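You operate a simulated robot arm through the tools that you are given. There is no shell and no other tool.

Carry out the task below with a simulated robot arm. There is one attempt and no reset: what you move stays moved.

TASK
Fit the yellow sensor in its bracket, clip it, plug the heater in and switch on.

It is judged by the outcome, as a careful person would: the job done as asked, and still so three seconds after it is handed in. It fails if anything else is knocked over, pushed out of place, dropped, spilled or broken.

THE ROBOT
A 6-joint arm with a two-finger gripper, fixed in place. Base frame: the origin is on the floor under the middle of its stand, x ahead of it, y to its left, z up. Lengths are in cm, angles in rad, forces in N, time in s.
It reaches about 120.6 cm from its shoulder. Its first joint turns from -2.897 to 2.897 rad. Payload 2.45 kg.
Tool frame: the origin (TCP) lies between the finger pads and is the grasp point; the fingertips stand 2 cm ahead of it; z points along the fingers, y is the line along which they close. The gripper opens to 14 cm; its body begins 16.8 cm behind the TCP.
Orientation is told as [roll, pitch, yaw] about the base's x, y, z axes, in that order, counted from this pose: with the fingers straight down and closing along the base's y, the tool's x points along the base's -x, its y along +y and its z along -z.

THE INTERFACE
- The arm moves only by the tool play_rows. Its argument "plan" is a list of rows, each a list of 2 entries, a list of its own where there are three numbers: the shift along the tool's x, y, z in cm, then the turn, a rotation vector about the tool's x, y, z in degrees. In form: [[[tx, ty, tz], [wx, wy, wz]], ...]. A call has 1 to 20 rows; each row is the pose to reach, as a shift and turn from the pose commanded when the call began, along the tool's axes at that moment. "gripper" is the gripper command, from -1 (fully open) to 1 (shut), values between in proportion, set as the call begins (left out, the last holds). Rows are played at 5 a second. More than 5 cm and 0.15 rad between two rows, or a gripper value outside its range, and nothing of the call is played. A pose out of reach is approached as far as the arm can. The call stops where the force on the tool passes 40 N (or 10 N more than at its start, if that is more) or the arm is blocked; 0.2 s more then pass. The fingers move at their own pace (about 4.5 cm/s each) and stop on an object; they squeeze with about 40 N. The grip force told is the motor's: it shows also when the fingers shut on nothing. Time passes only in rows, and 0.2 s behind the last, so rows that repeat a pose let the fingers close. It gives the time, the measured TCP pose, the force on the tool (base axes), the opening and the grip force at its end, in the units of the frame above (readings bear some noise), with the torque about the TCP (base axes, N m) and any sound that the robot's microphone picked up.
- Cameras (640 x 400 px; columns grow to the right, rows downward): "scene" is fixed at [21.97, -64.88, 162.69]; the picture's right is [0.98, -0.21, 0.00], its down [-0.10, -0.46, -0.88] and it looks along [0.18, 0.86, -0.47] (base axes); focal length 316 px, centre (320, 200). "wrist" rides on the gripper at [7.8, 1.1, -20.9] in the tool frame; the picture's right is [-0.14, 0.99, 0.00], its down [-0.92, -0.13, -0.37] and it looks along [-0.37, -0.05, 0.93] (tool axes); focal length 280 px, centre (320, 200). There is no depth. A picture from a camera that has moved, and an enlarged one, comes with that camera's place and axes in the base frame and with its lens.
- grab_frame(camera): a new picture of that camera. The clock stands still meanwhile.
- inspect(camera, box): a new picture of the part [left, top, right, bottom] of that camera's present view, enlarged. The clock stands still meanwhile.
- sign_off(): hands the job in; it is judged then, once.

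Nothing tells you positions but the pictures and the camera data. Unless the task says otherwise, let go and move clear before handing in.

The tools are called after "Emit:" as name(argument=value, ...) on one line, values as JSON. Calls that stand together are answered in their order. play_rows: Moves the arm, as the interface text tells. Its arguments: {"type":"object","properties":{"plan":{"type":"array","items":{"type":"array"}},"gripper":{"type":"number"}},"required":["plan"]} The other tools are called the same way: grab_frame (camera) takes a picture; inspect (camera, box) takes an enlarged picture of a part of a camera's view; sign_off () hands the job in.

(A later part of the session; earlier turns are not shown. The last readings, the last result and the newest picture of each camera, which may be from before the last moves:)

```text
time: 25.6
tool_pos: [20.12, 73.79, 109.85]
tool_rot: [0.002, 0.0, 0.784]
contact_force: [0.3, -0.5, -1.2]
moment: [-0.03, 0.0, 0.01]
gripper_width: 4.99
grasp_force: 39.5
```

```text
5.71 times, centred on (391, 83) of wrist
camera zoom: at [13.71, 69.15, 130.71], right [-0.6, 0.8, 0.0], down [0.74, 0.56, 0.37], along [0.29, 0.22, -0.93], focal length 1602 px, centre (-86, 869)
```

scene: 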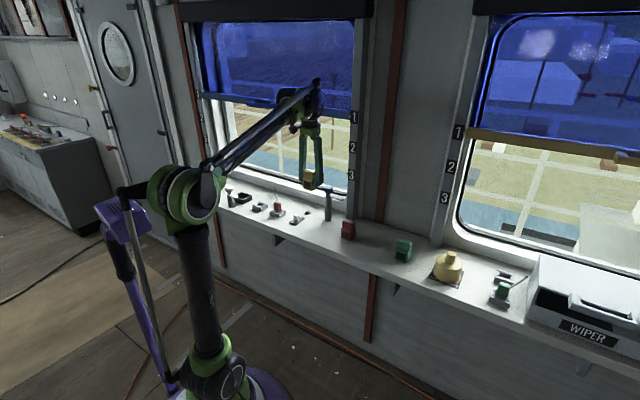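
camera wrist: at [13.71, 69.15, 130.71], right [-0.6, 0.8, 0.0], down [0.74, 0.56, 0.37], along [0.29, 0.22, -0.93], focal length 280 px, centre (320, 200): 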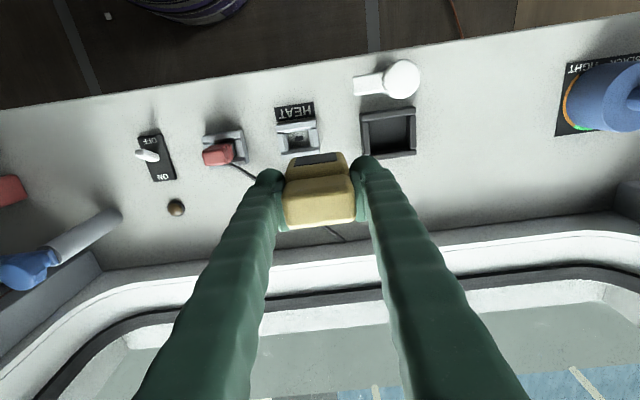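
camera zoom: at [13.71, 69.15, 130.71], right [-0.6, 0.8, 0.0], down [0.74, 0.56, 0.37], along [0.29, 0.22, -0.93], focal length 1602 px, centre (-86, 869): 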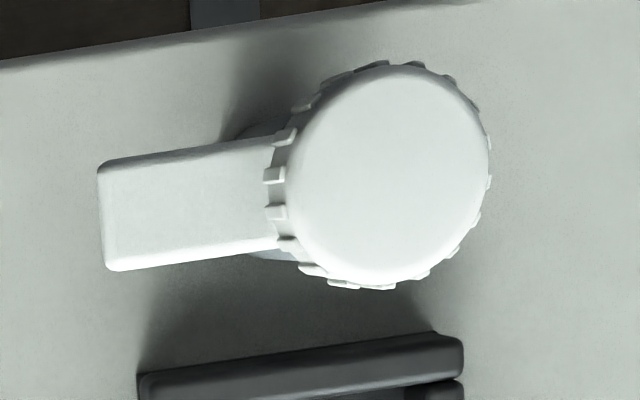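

The sensor is secure. The bracket lines up at −45°, with its opening centred near (12.9, 80.9), and the clip post is about 7.4 cm in front of it. I'll shift over the bracket, come down partway and check alignment.

Emit:
play_rows(plan=[[[0, 1, 0], [0, 0, 0]], [[0, 2.5, 0], [0, 0, 0]], [[0, 4.2, 0], [0, 0, 0]], [[-0.05, 6, 0], [0, 0, 0]], [[-0.07, 7.7, 0], [0, 0, 0]], [[-0.07, 9.2, 0], [0, 0, 0]], [[-0.07, 9.97, 0.5], [0, 0, 0]], [[-0.07, 9.97, 1.5], [0, 0, 0]], [[-0.07, 9.97, 3], [0, 0, 0]], [[-0.07, 9.97, 4.5], [0, 0, 0]], [[-0.07, 9.97, 6], [0, 0, 0]], [[-0.07, 9.97, 7.5], [0, 0, 0]], [[-0.07, 9.97, 8.6], [0, 0, 0]], [[-0.07, 9.97, 8.8], [0, 0, 0]]])

Emit:
grab_frame(camera="wrist")

Emit:
inspect(camera="scene", box=[200, 150, 296, 210])

Emit:
inspect(camera="wrist", box=[224, 60, 416, 180])

```text
time: 28.6
tool_pos: [13.23, 80.86, 100.99]
tool_rot: [0.0, 0.001, 0.785]
contact_force: [-0.7, -0.2, -0.7]
moment: [-0.01, -0.02, -0.03]
gripper_width: 4.99
grasp_force: 39.1
```

```text
taken
camera wrist: at [6.87, 76.17, 121.85], right [-0.6, 0.8, 0.0], down [0.74, 0.56, 0.37], along [0.29, 0.22, -0.93], focal length 280 px, centre (320, 200)
```

wrist: 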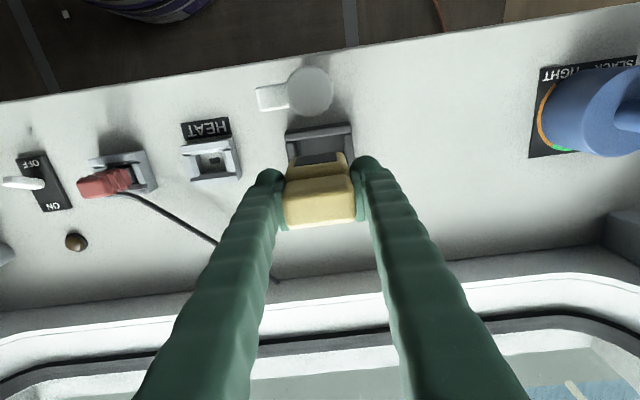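

```text
6.67 times, centred on (248, 180) of scene
camera zoom: at [21.97, -64.88, 162.69], right [0.98, -0.21, 0.0], down [-0.1, -0.46, -0.88], along [0.18, 0.86, -0.47], focal length 2106 px, centre (800, 333)
```

zoom: 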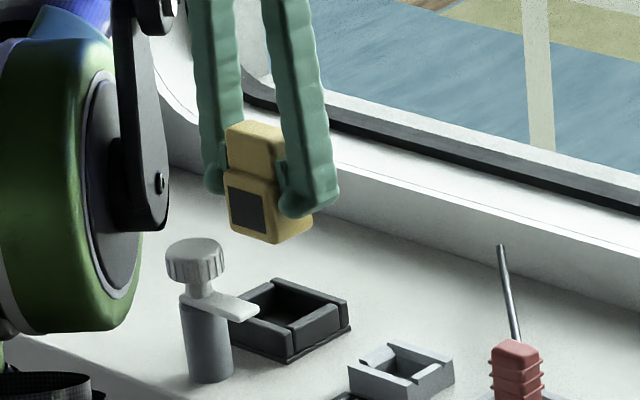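

```text
3.33 times, centred on (320, 120) of wrist
camera zoom: at [6.87, 76.17, 121.85], right [-0.6, 0.8, 0.0], down [0.74, 0.56, 0.37], along [0.29, 0.22, -0.93], focal length 935 px, centre (320, 467)
```

zoom: 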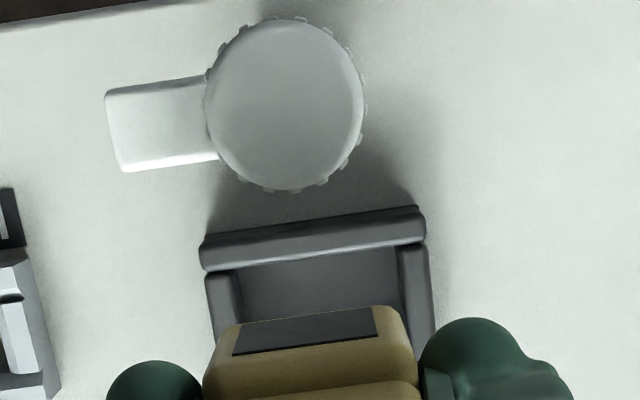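

Alignment is nearly right: the bracket opening sits about 3 mm further along the tool's +y. I'll correct that, lean slightly toward the clip side and lower until just above the walls for a check.

Emit:
play_rows(plan=[[[0.1, 0.15, 0.5], [0, 0, 0]], [[0.2, 0.3, 1.3], [0, 0, 0]], [[0.2, 0.3, 2.3], [0, 0, 0]], [[0.2, 0.3, 3.3], [0, 0, 0]], [[0.2, 0.3, 4.3], [0, 0, 0]], [[0.2, 0.3, 5.0], [0, 0, 0]], [[0.2, 0.3, 5.0], [0, 0, 0]]])

Emit:
inspect(camera="wrist", box=[240, 80, 400, 180])

Emit:
inspect(camera="scene", box=[215, 170, 279, 210])

```text
time: 30.2
tool_pos: [12.8, 80.88, 95.85]
tool_rot: [0.0, -0.001, 0.785]
contact_force: [-0.2, 0.2, -0.9]
moment: [0.0, 0.03, 0.0]
gripper_width: 5.0
grasp_force: 40.5
```

```text
4.00 times, centred on (320, 130) of wrist
camera zoom: at [6.37, 76.26, 116.78], right [-0.6, 0.8, 0.0], down [0.74, 0.56, 0.37], along [0.29, 0.22, -0.93], focal length 1122 px, centre (320, 480)
```

zoom: 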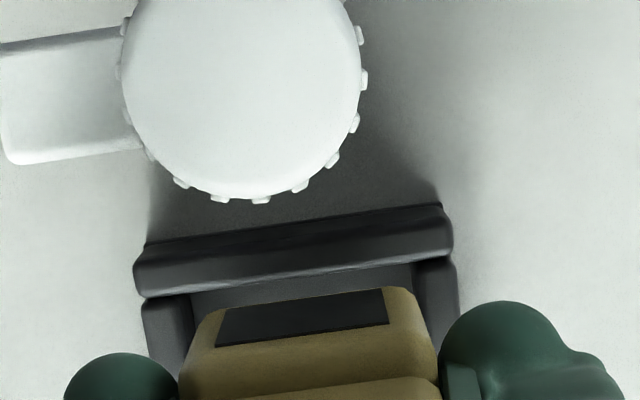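

```text
10.00 times, centred on (247, 190) of scene
camera zoom: at [21.97, -64.88, 162.69], right [0.98, -0.21, 0.0], down [-0.1, -0.46, -0.88], along [0.18, 0.86, -0.47], focal length 3159 px, centre (1050, 300)
```

zoom: 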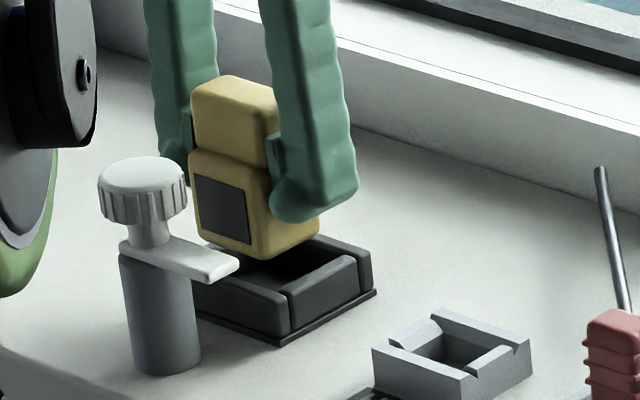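

Emit:
play_rows(plan=[[[0.1, -0.1, 0.2], [0, 0, 0]], [[0.12, -0.1, 0.6], [0, 0, 0]], [[0.12, -0.1, 1.0], [0, 0, 0]], [[0.12, -0.1, 1.4], [0, 0, 0]], [[0.12, -0.1, 1.8], [0, 0, 0]], [[0.12, -0.1, 2.1], [0, 0, 0]], [[0.12, -0.1, 2.1], [0, 0, 0]]])

Emit:
inspect(camera="wrist", box=[240, 80, 400, 180])

Emit:
inspect(camera="scene", box=[215, 170, 279, 210])

```text
time: 31.8
tool_pos: [12.89, 80.85, 93.83]
tool_rot: [0.002, 0.0, 0.785]
contact_force: [0.4, -0.1, -1.0]
moment: [0.03, 0.01, 0.01]
gripper_width: 4.99
grasp_force: 40.0
```

```text
4.00 times, centred on (320, 130) of wrist
camera zoom: at [6.46, 76.11, 114.75], right [-0.6, 0.8, 0.0], down [0.74, 0.56, 0.37], along [0.29, 0.22, -0.93], focal length 1122 px, centre (320, 480)
```

zoom: 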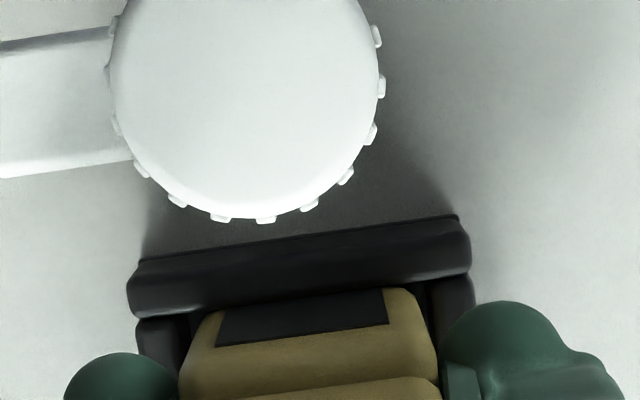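

```text
10.00 times, centred on (247, 190) of scene
camera zoom: at [21.97, -64.88, 162.69], right [0.98, -0.21, 0.0], down [-0.1, -0.46, -0.88], along [0.18, 0.86, -0.47], focal length 3159 px, centre (1050, 300)
```

zoom: 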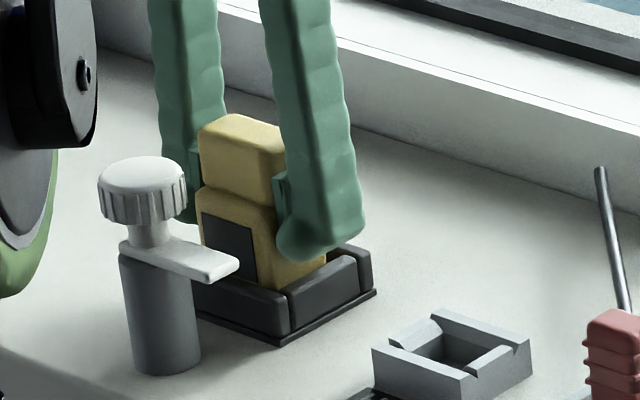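

The sensor's base has entered the bracket cleanly. I'll lower slowly until it seats.

Emit:
play_rows(plan=[[[0, 0, 0.25], [0, 0, 0]], [[0, 0, 0.5], [0, 0, 0]], [[0, 0, 0.75], [0, 0, 0]], [[0, 0, 1.0], [0, 0, 0]], [[0, 0, 1.0], [0, 0, 0]]])

Emit:
inspect(camera="wrist", box=[240, 80, 400, 180])

Emit:
inspect(camera="scene", box=[215, 170, 279, 210])

```text
time: 33.0
tool_pos: [12.78, 80.82, 92.84]
tool_rot: [0.0, 0.001, 0.784]
contact_force: [0.4, 0.0, -1.3]
moment: [0.02, 0.01, -0.02]
gripper_width: 4.98
grasp_force: 40.2
```

```text
4.00 times, centred on (320, 130) of wrist
camera zoom: at [6.49, 76.12, 113.67], right [-0.6, 0.8, 0.0], down [0.74, 0.56, 0.37], along [0.29, 0.22, -0.93], focal length 1122 px, centre (320, 480)
```

zoom: 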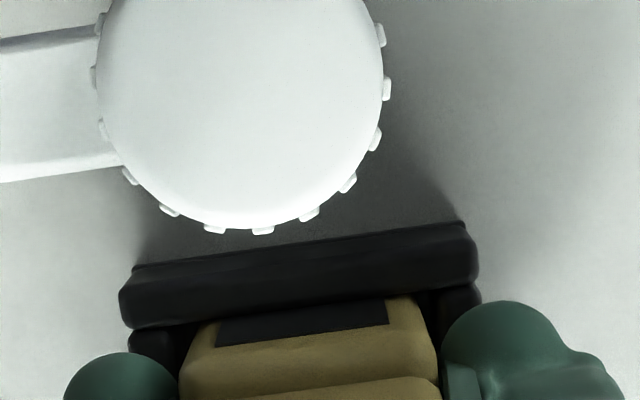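

```text
10.00 times, centred on (247, 190) of scene
camera zoom: at [21.97, -64.88, 162.69], right [0.98, -0.21, 0.0], down [-0.1, -0.46, -0.88], along [0.18, 0.86, -0.47], focal length 3159 px, centre (1050, 300)
```

zoom: 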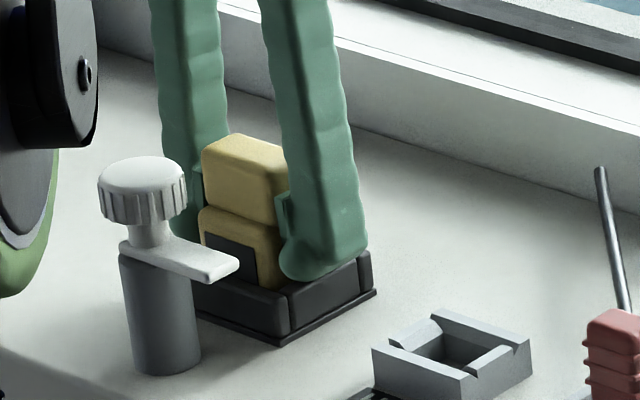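

Emit:
play_rows(plan=[[[0, 0, 0.1], [0, 0, 0]], [[0, 0, 0.2], [0, 0, 0]], [[0, 0, 0.3], [0, 0, 0]], [[0, 0, 0.4], [0, 0, 0]], [[0, 0, 0.4], [0, 0, 0]]])

Emit:
inspect(camera="scene", box=[215, 170, 279, 210])

```text
time: 34.0
tool_pos: [12.81, 80.68, 92.78]
tool_rot: [-0.001, -0.001, 0.785]
contact_force: [-0.4, -0.8, 13.6]
moment: [-0.3, 0.08, 0.01]
gripper_width: 4.98
grasp_force: 39.5
stopped in row 5: the force on the tool passed its limit at 44 N (the readings are from after the stop); the commanded pose is now the measured one
```

```text
10.00 times, centred on (247, 190) of scene
camera zoom: at [21.97, -64.88, 162.69], right [0.98, -0.21, 0.0], down [-0.1, -0.46, -0.88], along [0.18, 0.86, -0.47], focal length 3159 px, centre (1050, 300)
```

zoom: 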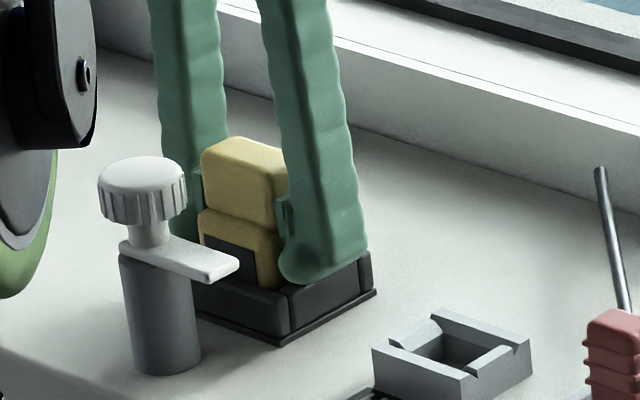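

Contact is felt at z≈92.7, which fits the sensor base resting on the bracket floor. I'll take a closer look before letting go.

Emit:
inspect(camera="wrist", box=[256, 110, 384, 190])

Emit:
inspect(camera="scene", box=[228, 178, 260, 208])

```text
5.00 times, centred on (320, 150) of wrist
camera zoom: at [6.44, 76.04, 113.53], right [-0.6, 0.8, 0.0], down [0.74, 0.56, 0.37], along [0.29, 0.22, -0.93], focal length 1402 px, centre (320, 450)
```

zoom: 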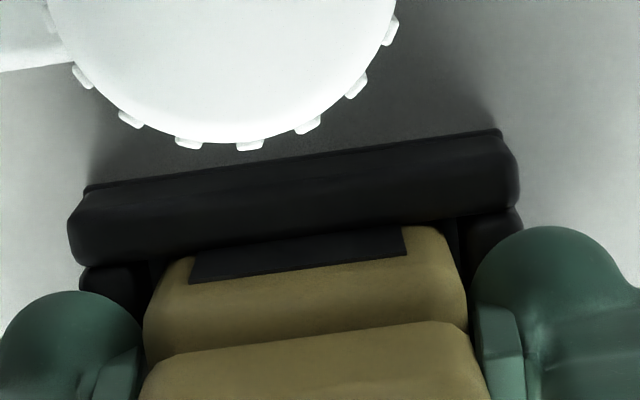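

```text
13.33 times, centred on (244, 193) of scene
camera zoom: at [21.97, -64.88, 162.69], right [0.98, -0.21, 0.0], down [-0.1, -0.46, -0.88], along [0.18, 0.86, -0.47], focal length 4212 px, centre (1333, 293)
```

zoom: 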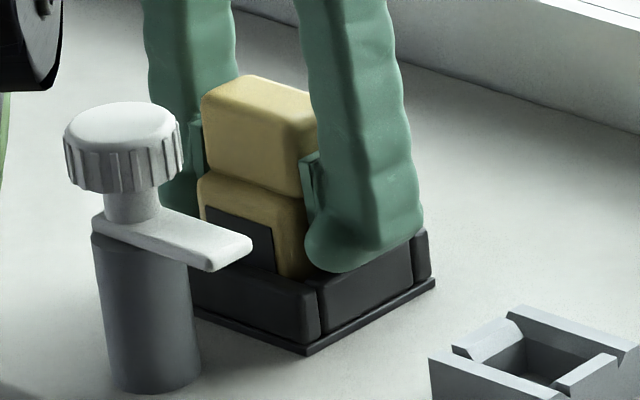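

Emit:
play_rows(plan=[[[0, 0, 0], [0, 0, 0]], [[0, 0, 0], [0, 0, 0]], [[0, 0, 0], [0, 0, 0]]], gripper=0.03)

Emit:
inspect(camera="scene", box=[215, 170, 279, 210])

Emit:
inspect(camera="wrist", box=[240, 110, 400, 210])

```text
time: 34.8
tool_pos: [12.75, 80.74, 92.64]
tool_rot: [-0.001, -0.001, 0.787]
contact_force: [-0.2, -0.6, 0.3]
moment: [-0.01, -0.02, -0.01]
gripper_width: 6.77
grasp_force: 0.1
```

```text
10.00 times, centred on (247, 190) of scene
camera zoom: at [21.97, -64.88, 162.69], right [0.98, -0.21, 0.0], down [-0.1, -0.46, -0.88], along [0.18, 0.86, -0.47], focal length 3159 px, centre (1050, 300)
```

zoom: 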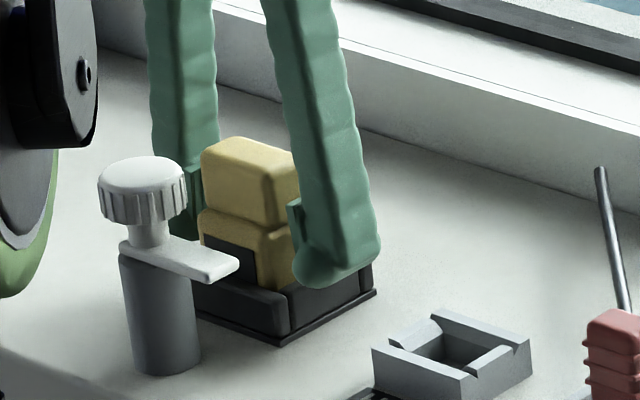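

```text
4.00 times, centred on (320, 160) of wrist
camera zoom: at [6.47, 76.08, 113.45], right [-0.6, 0.8, 0.0], down [0.74, 0.56, 0.37], along [0.29, 0.22, -0.93], focal length 1122 px, centre (320, 360)
```

zoom: 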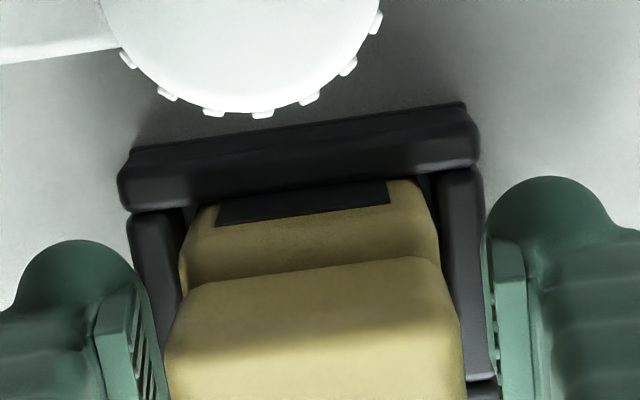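

The sensor sits upright inside the bracket after release. I'll raise straight up and then look at the clip knob.

Emit:
play_rows(plan=[[[0, 0, -0.6], [0, 0, 0]], [[0, 0, -1.6], [0, 0, 0]], [[0, 0, -3.2], [0, 0, 0]], [[0, 0, -5], [0, 0, 0]], [[0, 0, -7.5], [0, 0, 0]], [[0, 0, -10], [0, 0, 0]], [[0, 0, -12.5], [0, 0, 0]], [[0, 0, -14], [0, 0, 0]]])

Emit:
grab_frame(camera="wrist")

Emit:
inspect(camera="wrist", box=[240, 60, 400, 160])

Emit:
inspect(camera="scene", box=[215, 170, 279, 210])

```text
time: 36.6
tool_pos: [13.13, 80.77, 106.54]
tool_rot: [0.001, 0.0, 0.786]
contact_force: [0.3, -0.1, -0.7]
moment: [0.01, -0.01, -0.01]
gripper_width: 6.78
grasp_force: 0.1
```

```text
taken
camera wrist: at [6.58, 76.17, 127.53], right [-0.6, 0.8, 0.0], down [0.74, 0.56, 0.37], along [0.29, 0.22, -0.93], focal length 280 px, centre (320, 200)
```

wrist: 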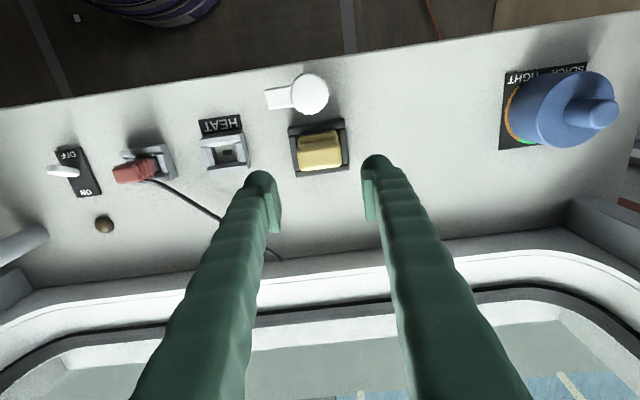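

```text
4.00 times, centred on (320, 110) of wrist
camera zoom: at [6.58, 76.17, 127.53], right [-0.6, 0.8, 0.0], down [0.74, 0.56, 0.37], along [0.29, 0.22, -0.93], focal length 1122 px, centre (320, 560)
```

zoom: 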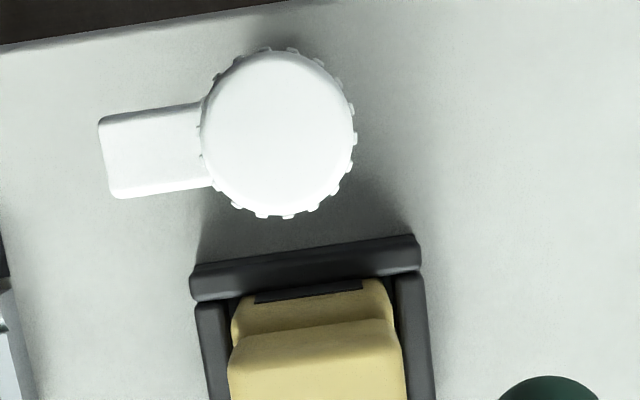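

```text
10.00 times, centred on (247, 190) of scene
camera zoom: at [21.97, -64.88, 162.69], right [0.98, -0.21, 0.0], down [-0.1, -0.46, -0.88], along [0.18, 0.86, -0.47], focal length 3159 px, centre (1050, 300)
```

zoom: 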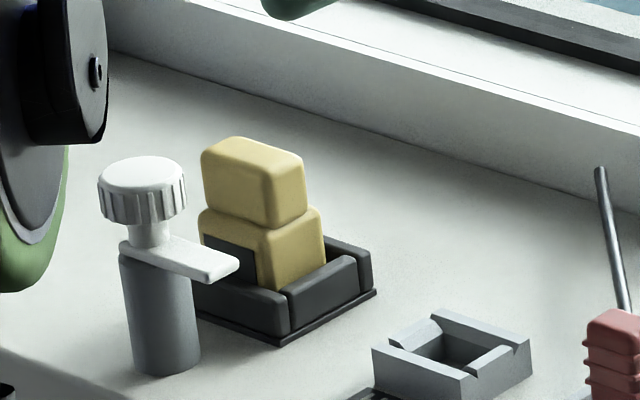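

The sensor is seated with its shoulder right by the clip. The white knob's axis is near (7.6, 75.7), top about z≈98, and its lever points along the ledge. I'll go above the knob with the tool turned so that a quarter turn never points a finger at the sensor.

Emit:
play_rows(plan=[[[1.2, 0, -0.5], [0, 0, 7.5]], [[2.6, 0, -0.5], [0, 0, 15]], [[4.0, 0, -0.5], [0, 0, 22.5]], [[5.4, 0, -0.5], [0, 0, 30]], [[6.6, 0, -0.5], [0, 0, 37.5]], [[7.4, 0, 0], [0, 0, 45]], [[7.4, 0, 0], [0, 0, 45]]])

Emit:
grab_frame(camera="wrist")

Emit:
inspect(camera="wrist", box=[224, 90, 416, 210])

Emit:
inspect(camera="scene", box=[190, 130, 286, 210])

```text
time: 38.2
tool_pos: [7.57, 75.63, 106.44]
tool_rot: [0.002, 0.001, -0.001]
contact_force: [-0.5, 0.4, 0.7]
moment: [0.02, -0.02, 0.02]
gripper_width: 6.78
grasp_force: 0.1
```

```text
taken
camera wrist: at [-0.28, 76.73, 127.33], right [0.14, 0.99, 0.0], down [0.92, -0.13, 0.37], along [0.37, -0.05, -0.93], focal length 280 px, centre (320, 200)
```

wrist: 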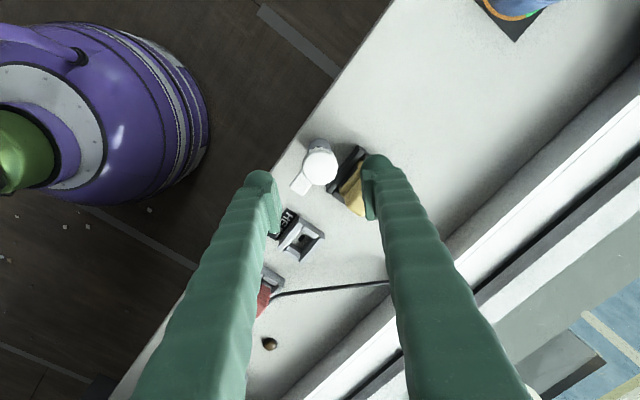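

```text
3.33 times, centred on (320, 150) of wrist
camera zoom: at [-0.28, 76.73, 127.33], right [0.14, 0.99, 0.0], down [0.92, -0.13, 0.37], along [0.37, -0.05, -0.93], focal length 935 px, centre (320, 367)
```

zoom: 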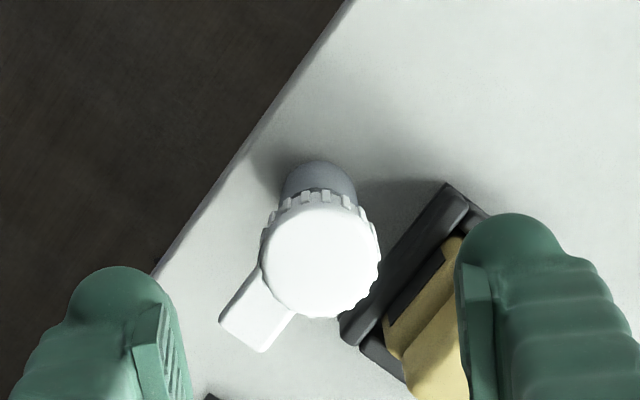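

```text
5.00 times, centred on (238, 170) of scene
camera zoom: at [21.97, -64.88, 162.69], right [0.98, -0.21, 0.0], down [-0.1, -0.46, -0.88], along [0.18, 0.86, -0.47], focal length 1579 px, centre (730, 350)
```

zoom: 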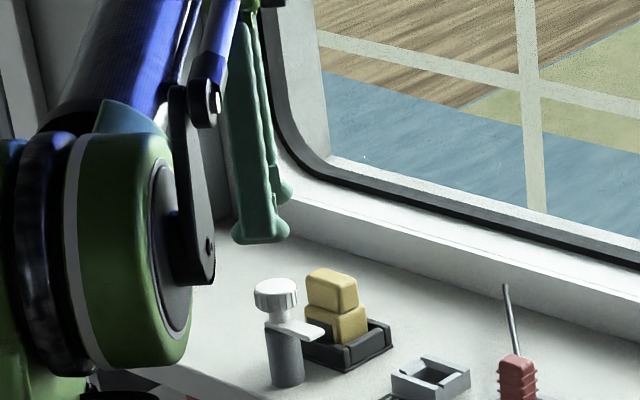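

Emit:
play_rows(plan=[[[-0.1, 0, 2], [0, 0, 0]], [[-0.1, 0, 4], [0, 0, 0]], [[-0.1, 0, 6], [0, 0, 0]], [[-0.1, 0, 7.5], [0, 0, 0]], [[-0.1, 0, 8.2], [0, 0, 0]], [[-0.1, 0, 8.2], [0, 0, 0]]])

Emit:
inspect(camera="wrist", box=[224, 90, 416, 210])

Emit:
inspect(camera="scene", box=[200, 160, 280, 210])

```text
time: 39.6
tool_pos: [7.65, 75.49, 98.03]
tool_rot: [0.002, 0.0, 0.001]
contact_force: [0.0, 0.3, 0.7]
moment: [-0.01, -0.02, 0.01]
gripper_width: 6.8
grasp_force: 0.0
```

```text
3.33 times, centred on (320, 150) of wrist
camera zoom: at [-0.16, 76.65, 119.09], right [0.14, 0.99, 0.0], down [0.92, -0.13, 0.37], along [0.37, -0.05, -0.93], focal length 935 px, centre (320, 367)
```

zoom: 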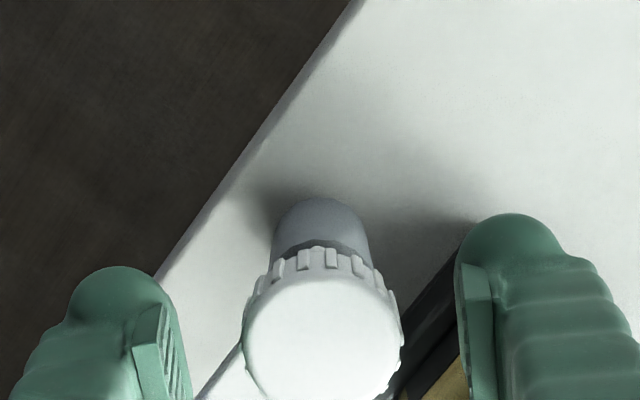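

```text
8.00 times, centred on (240, 185) of scene
camera zoom: at [21.97, -64.88, 162.69], right [0.98, -0.21, 0.0], down [-0.1, -0.46, -0.88], along [0.18, 0.86, -0.47], focal length 2527 px, centre (960, 320)
```

zoom: 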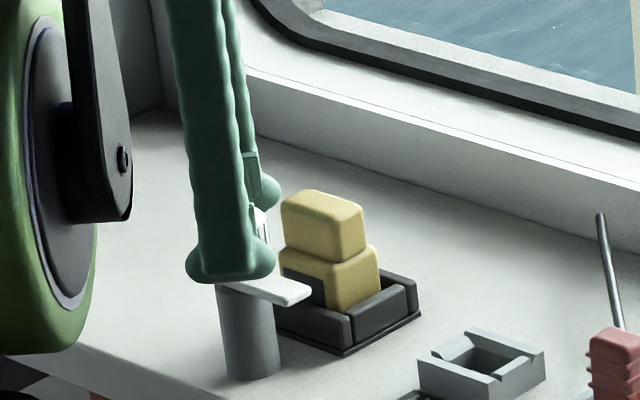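

Emit:
play_rows(plan=[[[0, 0, 0.5], [0, 0, 0]], [[0, 0, 1.0], [0, 0, 0]], [[0, 0, 1.0], [0, 0, 0]]])

Emit:
inspect(camera="wrist", box=[224, 130, 416, 250])

Emit:
inspect(camera="scene", box=[200, 160, 280, 210])

```text
time: 40.4
tool_pos: [7.68, 75.43, 97.28]
tool_rot: [0.003, 0.0, 0.0]
contact_force: [0.7, 0.0, 0.4]
moment: [-0.02, 0.0, 0.01]
gripper_width: 6.8
grasp_force: 0.1
```

```text
3.33 times, centred on (320, 190) of wrist
camera zoom: at [-0.22, 76.58, 118.21], right [0.14, 0.99, 0.0], down [0.92, -0.13, 0.37], along [0.37, -0.05, -0.93], focal length 935 px, centre (320, 233)
```

zoom: 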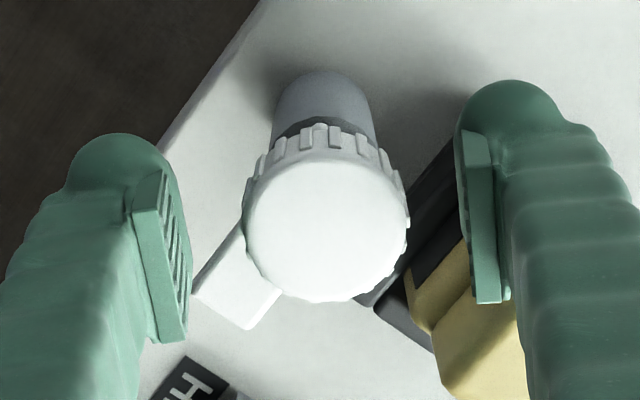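

```text
8.00 times, centred on (240, 185) of scene
camera zoom: at [21.97, -64.88, 162.69], right [0.98, -0.21, 0.0], down [-0.1, -0.46, -0.88], along [0.18, 0.86, -0.47], focal length 2527 px, centre (960, 320)
```

zoom: 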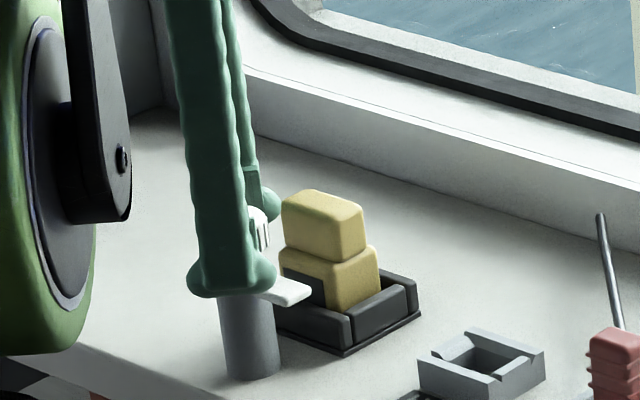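

The knob is centred between the pads with the fingertips above the lever. Closing on it.

Emit:
play_rows(plan=[[[0, 0, 0], [0, 0, 0]], [[0, 0, 0], [0, 0, 0]], [[0, 0, 0], [0, 0, 0]], [[0, 0, 0], [0, 0, 0]], [[0, 0, 0], [0, 0, 0]]], gripper=1)

Emit:
inspect(camera="wrist", box=[224, 130, 416, 250])

```text
time: 41.6
tool_pos: [7.66, 75.53, 97.21]
tool_rot: [0.001, 0.0, -0.002]
contact_force: [0.8, 20.2, 12.5]
moment: [0.24, 0.0, 0.02]
gripper_width: 3.85
grasp_force: 44.7
```

```text
3.33 times, centred on (320, 190) of wrist
camera zoom: at [-0.22, 76.66, 118.2], right [0.14, 0.99, 0.0], down [0.92, -0.13, 0.37], along [0.37, -0.05, -0.93], focal length 935 px, centre (320, 233)
```

zoom: 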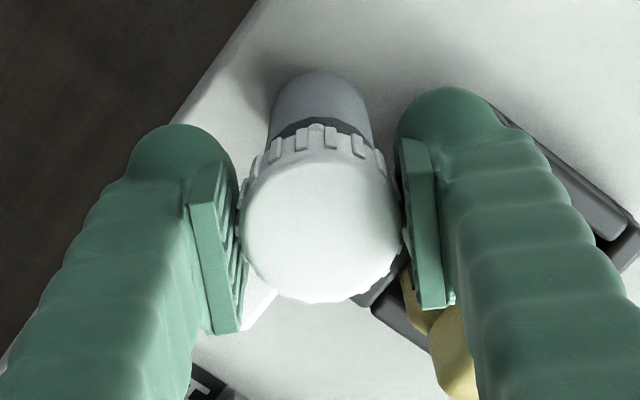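

Emit:
play_rows(plan=[[[0, 0.1, 0], [0, 0, 0]], [[0, 0.1, 0], [0, 0, 0]]])

```text
time: 42.2
tool_pos: [7.71, 75.49, 97.27]
tool_rot: [0.0, 0.0, -0.001]
contact_force: [0.0, 17.5, 16.6]
moment: [0.14, 0.02, 0.01]
gripper_width: 3.86
grasp_force: 45.2
```

Emit:
play_rows(plan=[[[0, 0.15, -0.1], [0, 0, 0]], [[0, 0.25, -0.15], [0, 0, 0]], [[0, 0.25, -0.15], [0, 0, 0]]])

```text
time: 42.8
tool_pos: [7.66, 75.43, 97.27]
tool_rot: [-0.004, 0.0, -0.001]
contact_force: [-0.1, -6.1, -8.4]
moment: [0.04, 0.03, 0.03]
gripper_width: 3.84
grasp_force: 45.3
stopped in row 3: the force on the tool passed its limit at 48 N (the readings are from after the stop); the commanded pose is now the measured one
```

Emit:
play_rows(plan=[[[0, 0, 0], [0, 0, -4]], [[0, 0, 0], [0, 0, -8]], [[0, 0, 0], [0, 0, -12]], [[0, 0, 0], [0, 0, -16]], [[0, 0, 0], [0, 0, -20]]])

Emit:
inspect(camera="wrist", box=[224, 130, 416, 250])

Emit:
inspect(camera="scene", box=[200, 160, 280, 210])

```text
time: 44.0
tool_pos: [7.56, 75.67, 97.37]
tool_rot: [-0.005, -0.001, 0.35]
contact_force: [3.7, -23.9, -15.0]
moment: [-0.28, -0.02, -0.02]
gripper_width: 3.85
grasp_force: 44.4
```

```text
3.33 times, centred on (320, 190) of wrist
camera zoom: at [-0.12, 74.06, 118.22], right [-0.21, 0.98, 0.0], down [0.91, 0.2, 0.37], along [0.36, 0.07, -0.93], focal length 935 px, centre (320, 233)
```

zoom: 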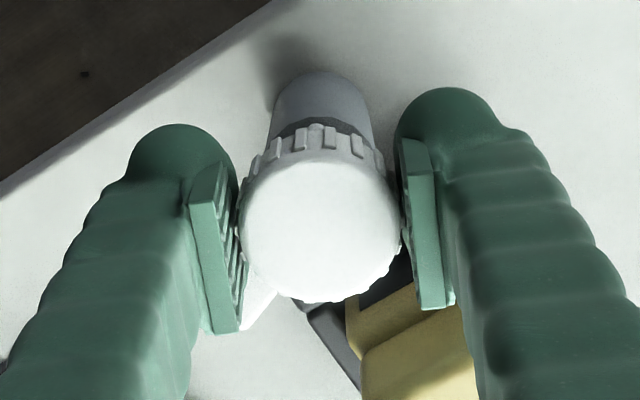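

```text
8.00 times, centred on (240, 185) of scene
camera zoom: at [21.97, -64.88, 162.69], right [0.98, -0.21, 0.0], down [-0.1, -0.46, -0.88], along [0.18, 0.86, -0.47], focal length 2527 px, centre (960, 320)
```

zoom: 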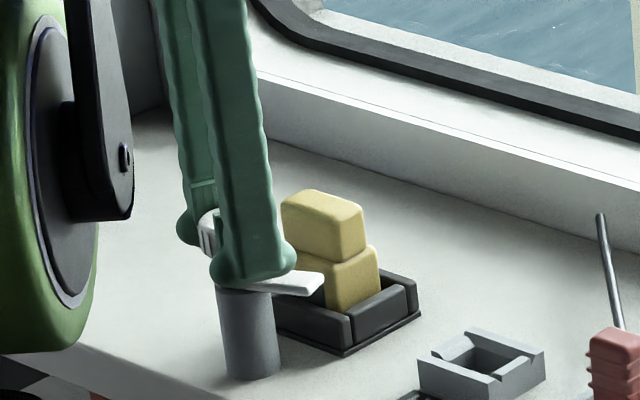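

The knob and lever turn with the gripper. I'll relieve the side load and continue the turn in small steps.

Emit:
play_rows(plan=[[[0.03, -0.09, 0.04], [0, 0, 0]], [[0.03, -0.09, 0.04], [0, 0, -4]], [[0.03, -0.09, 0.04], [0, 0, -8]], [[0.03, -0.09, 0.04], [0, 0, -12]], [[0.03, -0.09, 0.04], [0, 0, -16]]])

```text
time: 45.2
tool_pos: [7.65, 75.51, 97.19]
tool_rot: [0.0, 0.002, 0.628]
contact_force: [7.8, 12.2, 8.3]
moment: [0.2, -0.14, 0.01]
gripper_width: 3.83
grasp_force: 45.1
```

Emit:
play_rows(plan=[[[-0.05, 0.02, -0.03], [0, 0, 0]], [[-0.05, 0.02, -0.03], [0, 0, -4]], [[-0.05, 0.02, -0.03], [0, 0, -8]], [[-0.05, 0.02, -0.03], [0, 0, -12]], [[-0.05, 0.02, -0.03], [0, 0, -16]]])

Emit:
inspect(camera="wrist", box=[224, 130, 416, 250])

Emit:
inspect(camera="scene", box=[200, 160, 280, 210])

```text
time: 46.4
tool_pos: [7.65, 75.61, 97.28]
tool_rot: [-0.001, 0.001, 0.908]
contact_force: [0.9, 2.7, 6.8]
moment: [-0.19, 0.12, 0.0]
gripper_width: 3.84
grasp_force: 44.7
```

```text
3.33 times, centred on (320, 190) of wrist
camera zoom: at [1.93, 70.21, 118.23], right [-0.7, 0.72, 0.0], down [0.67, 0.65, 0.37], along [0.26, 0.25, -0.93], focal length 935 px, centre (320, 233)
```

zoom: 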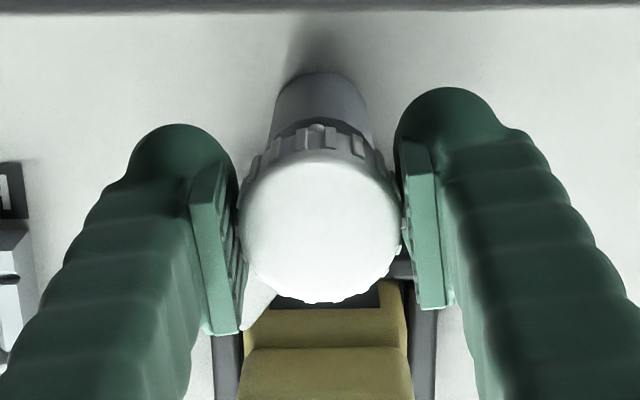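

```text
8.00 times, centred on (240, 185) of scene
camera zoom: at [21.97, -64.88, 162.69], right [0.98, -0.21, 0.0], down [-0.1, -0.46, -0.88], along [0.18, 0.86, -0.47], focal length 2527 px, centre (960, 320)
```

zoom: 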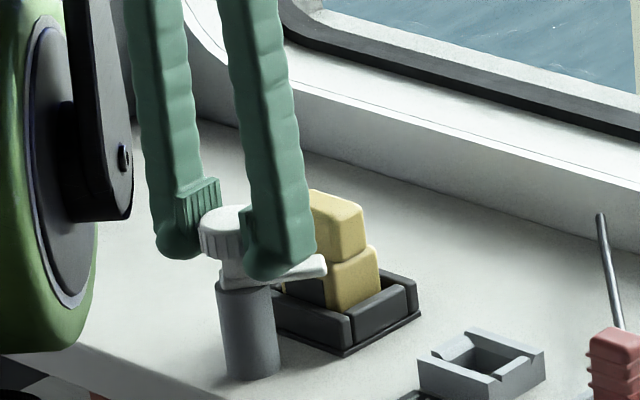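

Emit:
play_rows(plan=[[[0, 0, 0], [0, 0, -3]], [[0, 0, 0], [0, 0, -6]], [[0, 0, 0], [0, 0, -9]], [[0, 0, 0], [0, 0, -12]]])

Emit:
inspect(camera="wrist", box=[224, 150, 416, 270])

Emit:
inspect(camera="scene", box=[215, 175, 279, 215])

```text
time: 47.4
tool_pos: [7.71, 75.46, 97.21]
tool_rot: [-0.004, 0.002, 1.115]
contact_force: [3.8, 0.0, 2.0]
moment: [0.14, -0.08, 0.0]
gripper_width: 3.83
grasp_force: 44.8
```

```text
3.33 times, centred on (320, 210) of wrist
camera zoom: at [3.19, 69.14, 118.23], right [-0.83, 0.56, 0.0], down [0.52, 0.77, 0.37], along [0.21, 0.3, -0.93], focal length 935 px, centre (320, 167)
```

zoom: 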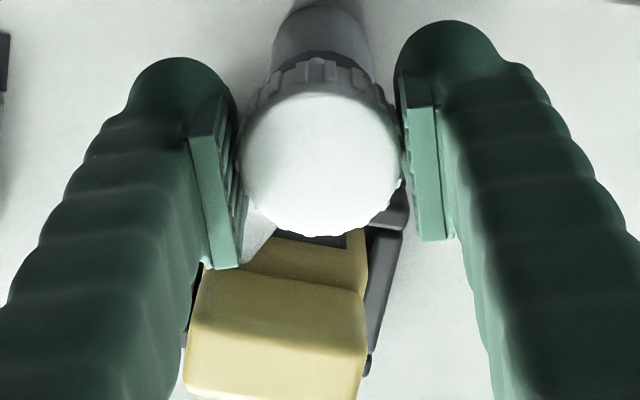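

```text
10.00 times, centred on (247, 195) of scene
camera zoom: at [21.97, -64.88, 162.69], right [0.98, -0.21, 0.0], down [-0.1, -0.46, -0.88], along [0.18, 0.86, -0.47], focal length 3159 px, centre (1050, 250)
```

zoom: 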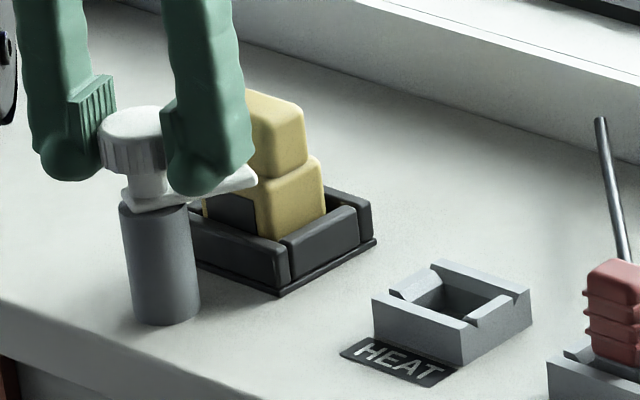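

Emit:
play_rows(plan=[[[0, 0, 0], [0, 0, -3]], [[0, 0, 0], [0, 0, -6]], [[0, 0, 0], [0, 0, -9]], [[0, 0, 0], [0, 0, -12]]])

Emit:
inspect(camera="wrist", box=[224, 150, 416, 270])

Emit:
inspect(camera="scene", box=[215, 175, 279, 215])

```text
time: 48.4
tool_pos: [7.64, 75.48, 97.25]
tool_rot: [-0.002, 0.003, 1.326]
contact_force: [6.8, 3.2, 0.6]
moment: [0.2, -0.1, 0.04]
gripper_width: 3.85
grasp_force: 45.1
```

```text
3.33 times, centred on (320, 210) of wrist
camera zoom: at [4.65, 68.37, 118.23], right [-0.93, 0.37, 0.0], down [0.35, 0.86, 0.37], along [0.14, 0.34, -0.93], focal length 935 px, centre (320, 167)
```

zoom: 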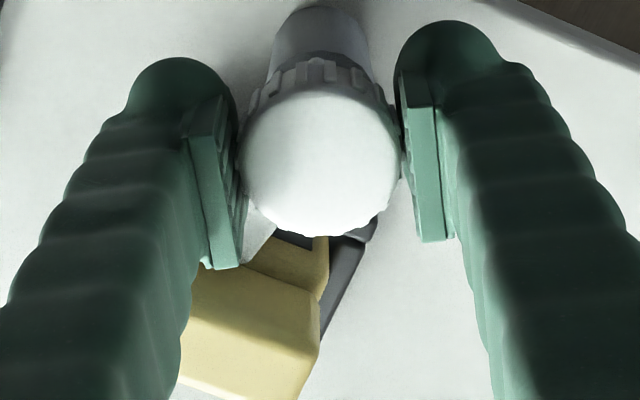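

```text
10.00 times, centred on (247, 195) of scene
camera zoom: at [21.97, -64.88, 162.69], right [0.98, -0.21, 0.0], down [-0.1, -0.46, -0.88], along [0.18, 0.86, -0.47], focal length 3159 px, centre (1050, 250)
```

zoom: 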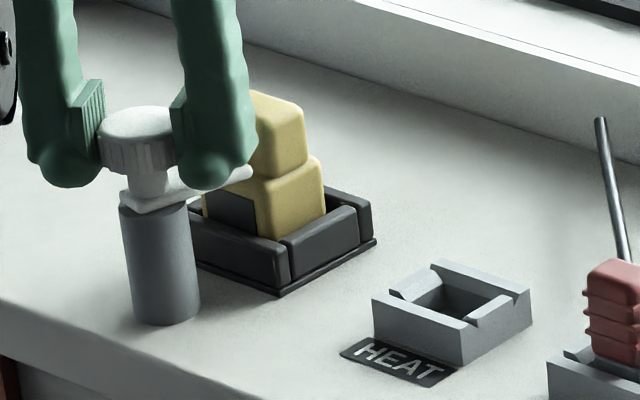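

Emit:
play_rows(plan=[[[0, 0, 0], [0, 0, -3]], [[0, 0, 0], [0, 0, -6]], [[0, 0, 0], [0, 0, -9]], [[0, 0, 0], [0, 0, -12]], [[0, 0, 0], [0, 0, -13.5]]])

Emit:
inspect(camera="wrist", box=[224, 150, 416, 270])

Emit:
inspect(camera="scene", box=[215, 175, 279, 215])

```text
time: 49.6
tool_pos: [7.69, 75.5, 97.24]
tool_rot: [0.0, 0.004, 1.563]
contact_force: [4.4, 7.9, 10.7]
moment: [-0.17, -0.04, 0.0]
gripper_width: 3.89
grasp_force: 45.4
```

```text
3.33 times, centred on (320, 210) of wrist
camera zoom: at [6.44, 67.87, 118.23], right [-0.99, 0.15, 0.0], down [0.14, 0.92, 0.37], along [0.05, 0.36, -0.93], focal length 935 px, centre (320, 167)
```

zoom: 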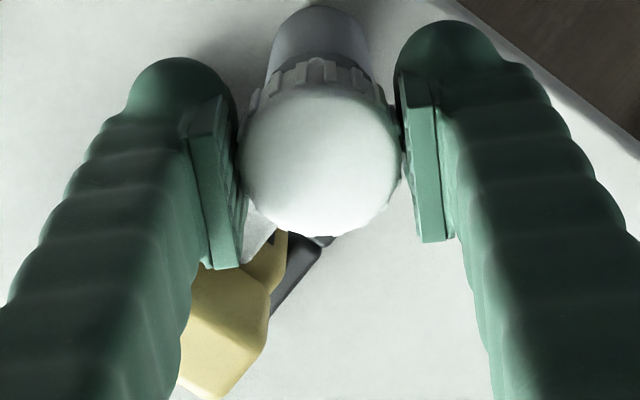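

```text
10.00 times, centred on (247, 195) of scene
camera zoom: at [21.97, -64.88, 162.69], right [0.98, -0.21, 0.0], down [-0.1, -0.46, -0.88], along [0.18, 0.86, -0.47], focal length 3159 px, centre (1050, 250)
```

zoom: 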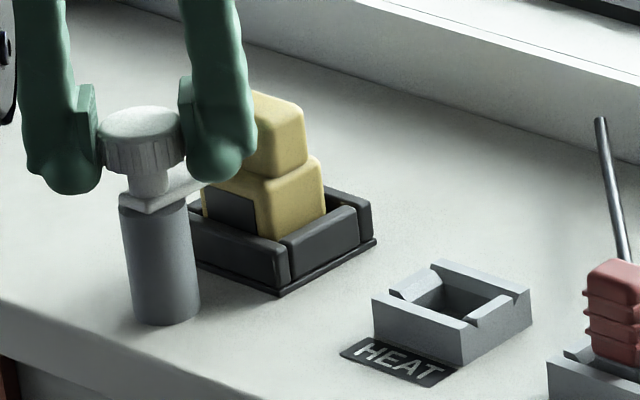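

The lever is turned about 90° and points at the sensor. I'll let go of the knob and rise to check.

Emit:
play_rows(plan=[[[0, 0, 0], [0, 0, 0]], [[0, 0, 0], [0, 0, 0]], [[0, 0, 0], [0, 0, 0]], [[0, 0, -1.5], [0, 0, 0]], [[0, 0, -4], [0, 0, 0]], [[0, 0, -7], [0, 0, 0]], [[0, 0, -10], [0, 0, 0]]], gripper=0.1)

Emit:
grab_frame(camera="wrist")

Emit:
inspect(camera="wrist", box=[224, 100, 416, 220])

Emit:
inspect(camera="scene", box=[215, 175, 279, 215])

```text
time: 51.2
tool_pos: [7.57, 75.63, 107.12]
tool_rot: [0.001, 0.003, 1.563]
contact_force: [0.1, 0.9, 0.0]
moment: [-0.03, 0.0, 0.01]
gripper_width: 6.3
grasp_force: 0.0
```

```text
taken
camera wrist: at [6.34, 68.01, 128.15], right [-0.99, 0.15, 0.0], down [0.14, 0.92, 0.37], along [0.05, 0.36, -0.93], focal length 280 px, centre (320, 200)
```

wrist: 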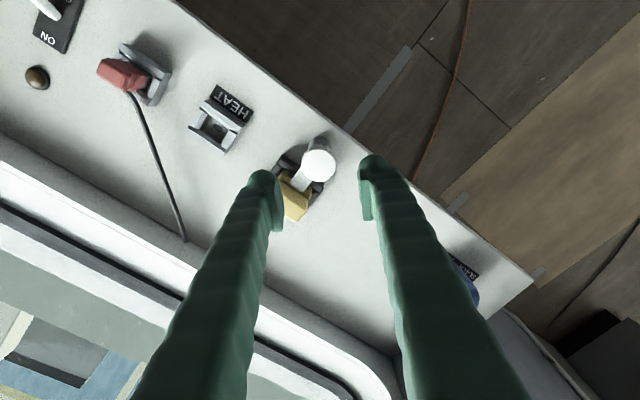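

```text
3.33 times, centred on (320, 160) of wrist
camera zoom: at [6.34, 68.01, 128.15], right [-0.99, 0.15, 0.0], down [0.14, 0.92, 0.37], along [0.05, 0.36, -0.93], focal length 935 px, centre (320, 333)
```

zoom: 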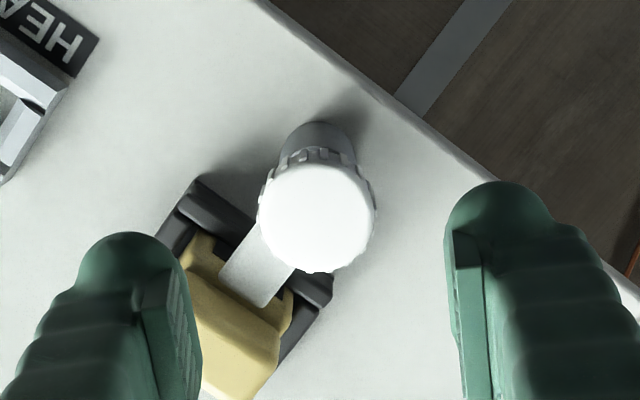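

```text
10.00 times, centred on (247, 195) of scene
camera zoom: at [21.97, -64.88, 162.69], right [0.98, -0.21, 0.0], down [-0.1, -0.46, -0.88], along [0.18, 0.86, -0.47], focal length 3159 px, centre (1050, 250)
```

zoom: 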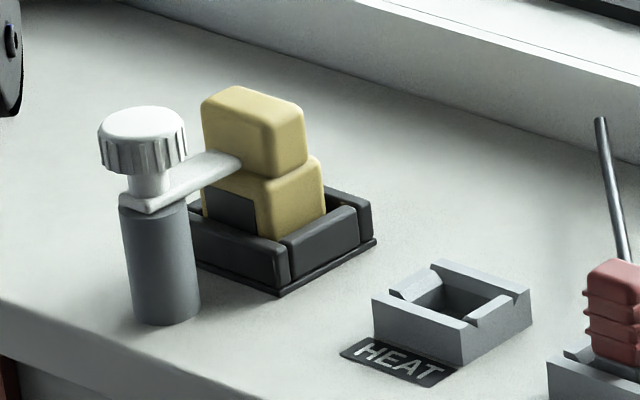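

The clip lever now lies over the sensor's shoulder, pointing straight at the bracket. Next is the red plug: I'll fly above its parking socket near (29, 63) for a close look.

Emit:
play_rows(plan=[[[1.6, -2.8, 0], [0, 0, 6]], [[3.4, -5.9, 0], [0, 0, 12]], [[5.3, -9.2, 0], [0, 0, 19]], [[7.2, -12.5, 0], [0, 0, 26]], [[9.1, -15.8, 0], [0, 0, 32.5]], [[11, -19, 0], [0, 0, 38.5]], [[12.5, -21.7, 0], [0, 0, 44.5]], [[12.5, -21.7, 0], [0, 0, 44.5]]])

Emit:
grab_frame(camera="wrist")

Emit:
inspect(camera="wrist", box=[240, 100, 400, 200])

Emit:
inspect(camera="scene", box=[240, 180, 320, 230])

```text
time: 53.0
tool_pos: [29.44, 62.79, 107.28]
tool_rot: [-0.002, 0.002, 0.784]
contact_force: [0.6, -0.2, 0.4]
moment: [0.01, -0.01, 0.03]
gripper_width: 6.31
grasp_force: 0.0
```

```text
taken
camera wrist: at [23.03, 58.11, 128.3], right [-0.6, 0.8, 0.0], down [0.74, 0.56, 0.37], along [0.29, 0.22, -0.93], focal length 280 px, centre (320, 200)
```

wrist: 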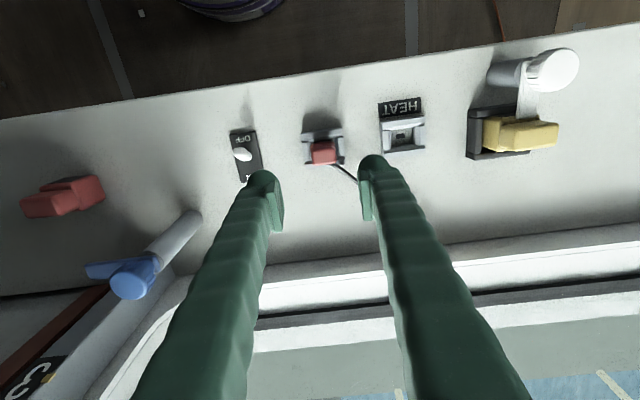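

```text
4.00 times, centred on (320, 150) of wrist
camera zoom: at [23.03, 58.11, 128.3], right [-0.6, 0.8, 0.0], down [0.74, 0.56, 0.37], along [0.29, 0.22, -0.93], focal length 1122 px, centre (320, 400)
```

zoom: 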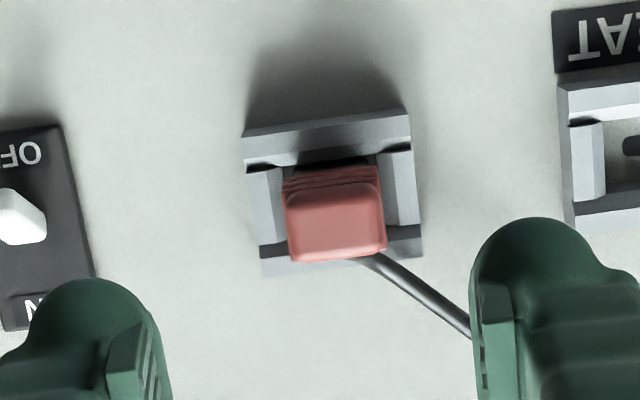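

```text
8.00 times, centred on (280, 205) of scene
camera zoom: at [21.97, -64.88, 162.69], right [0.98, -0.21, 0.0], down [-0.1, -0.46, -0.88], along [0.18, 0.86, -0.47], focal length 2527 px, centre (640, 160)
```

zoom: 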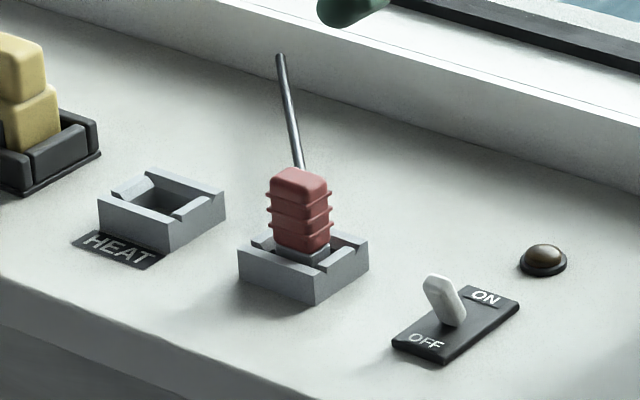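

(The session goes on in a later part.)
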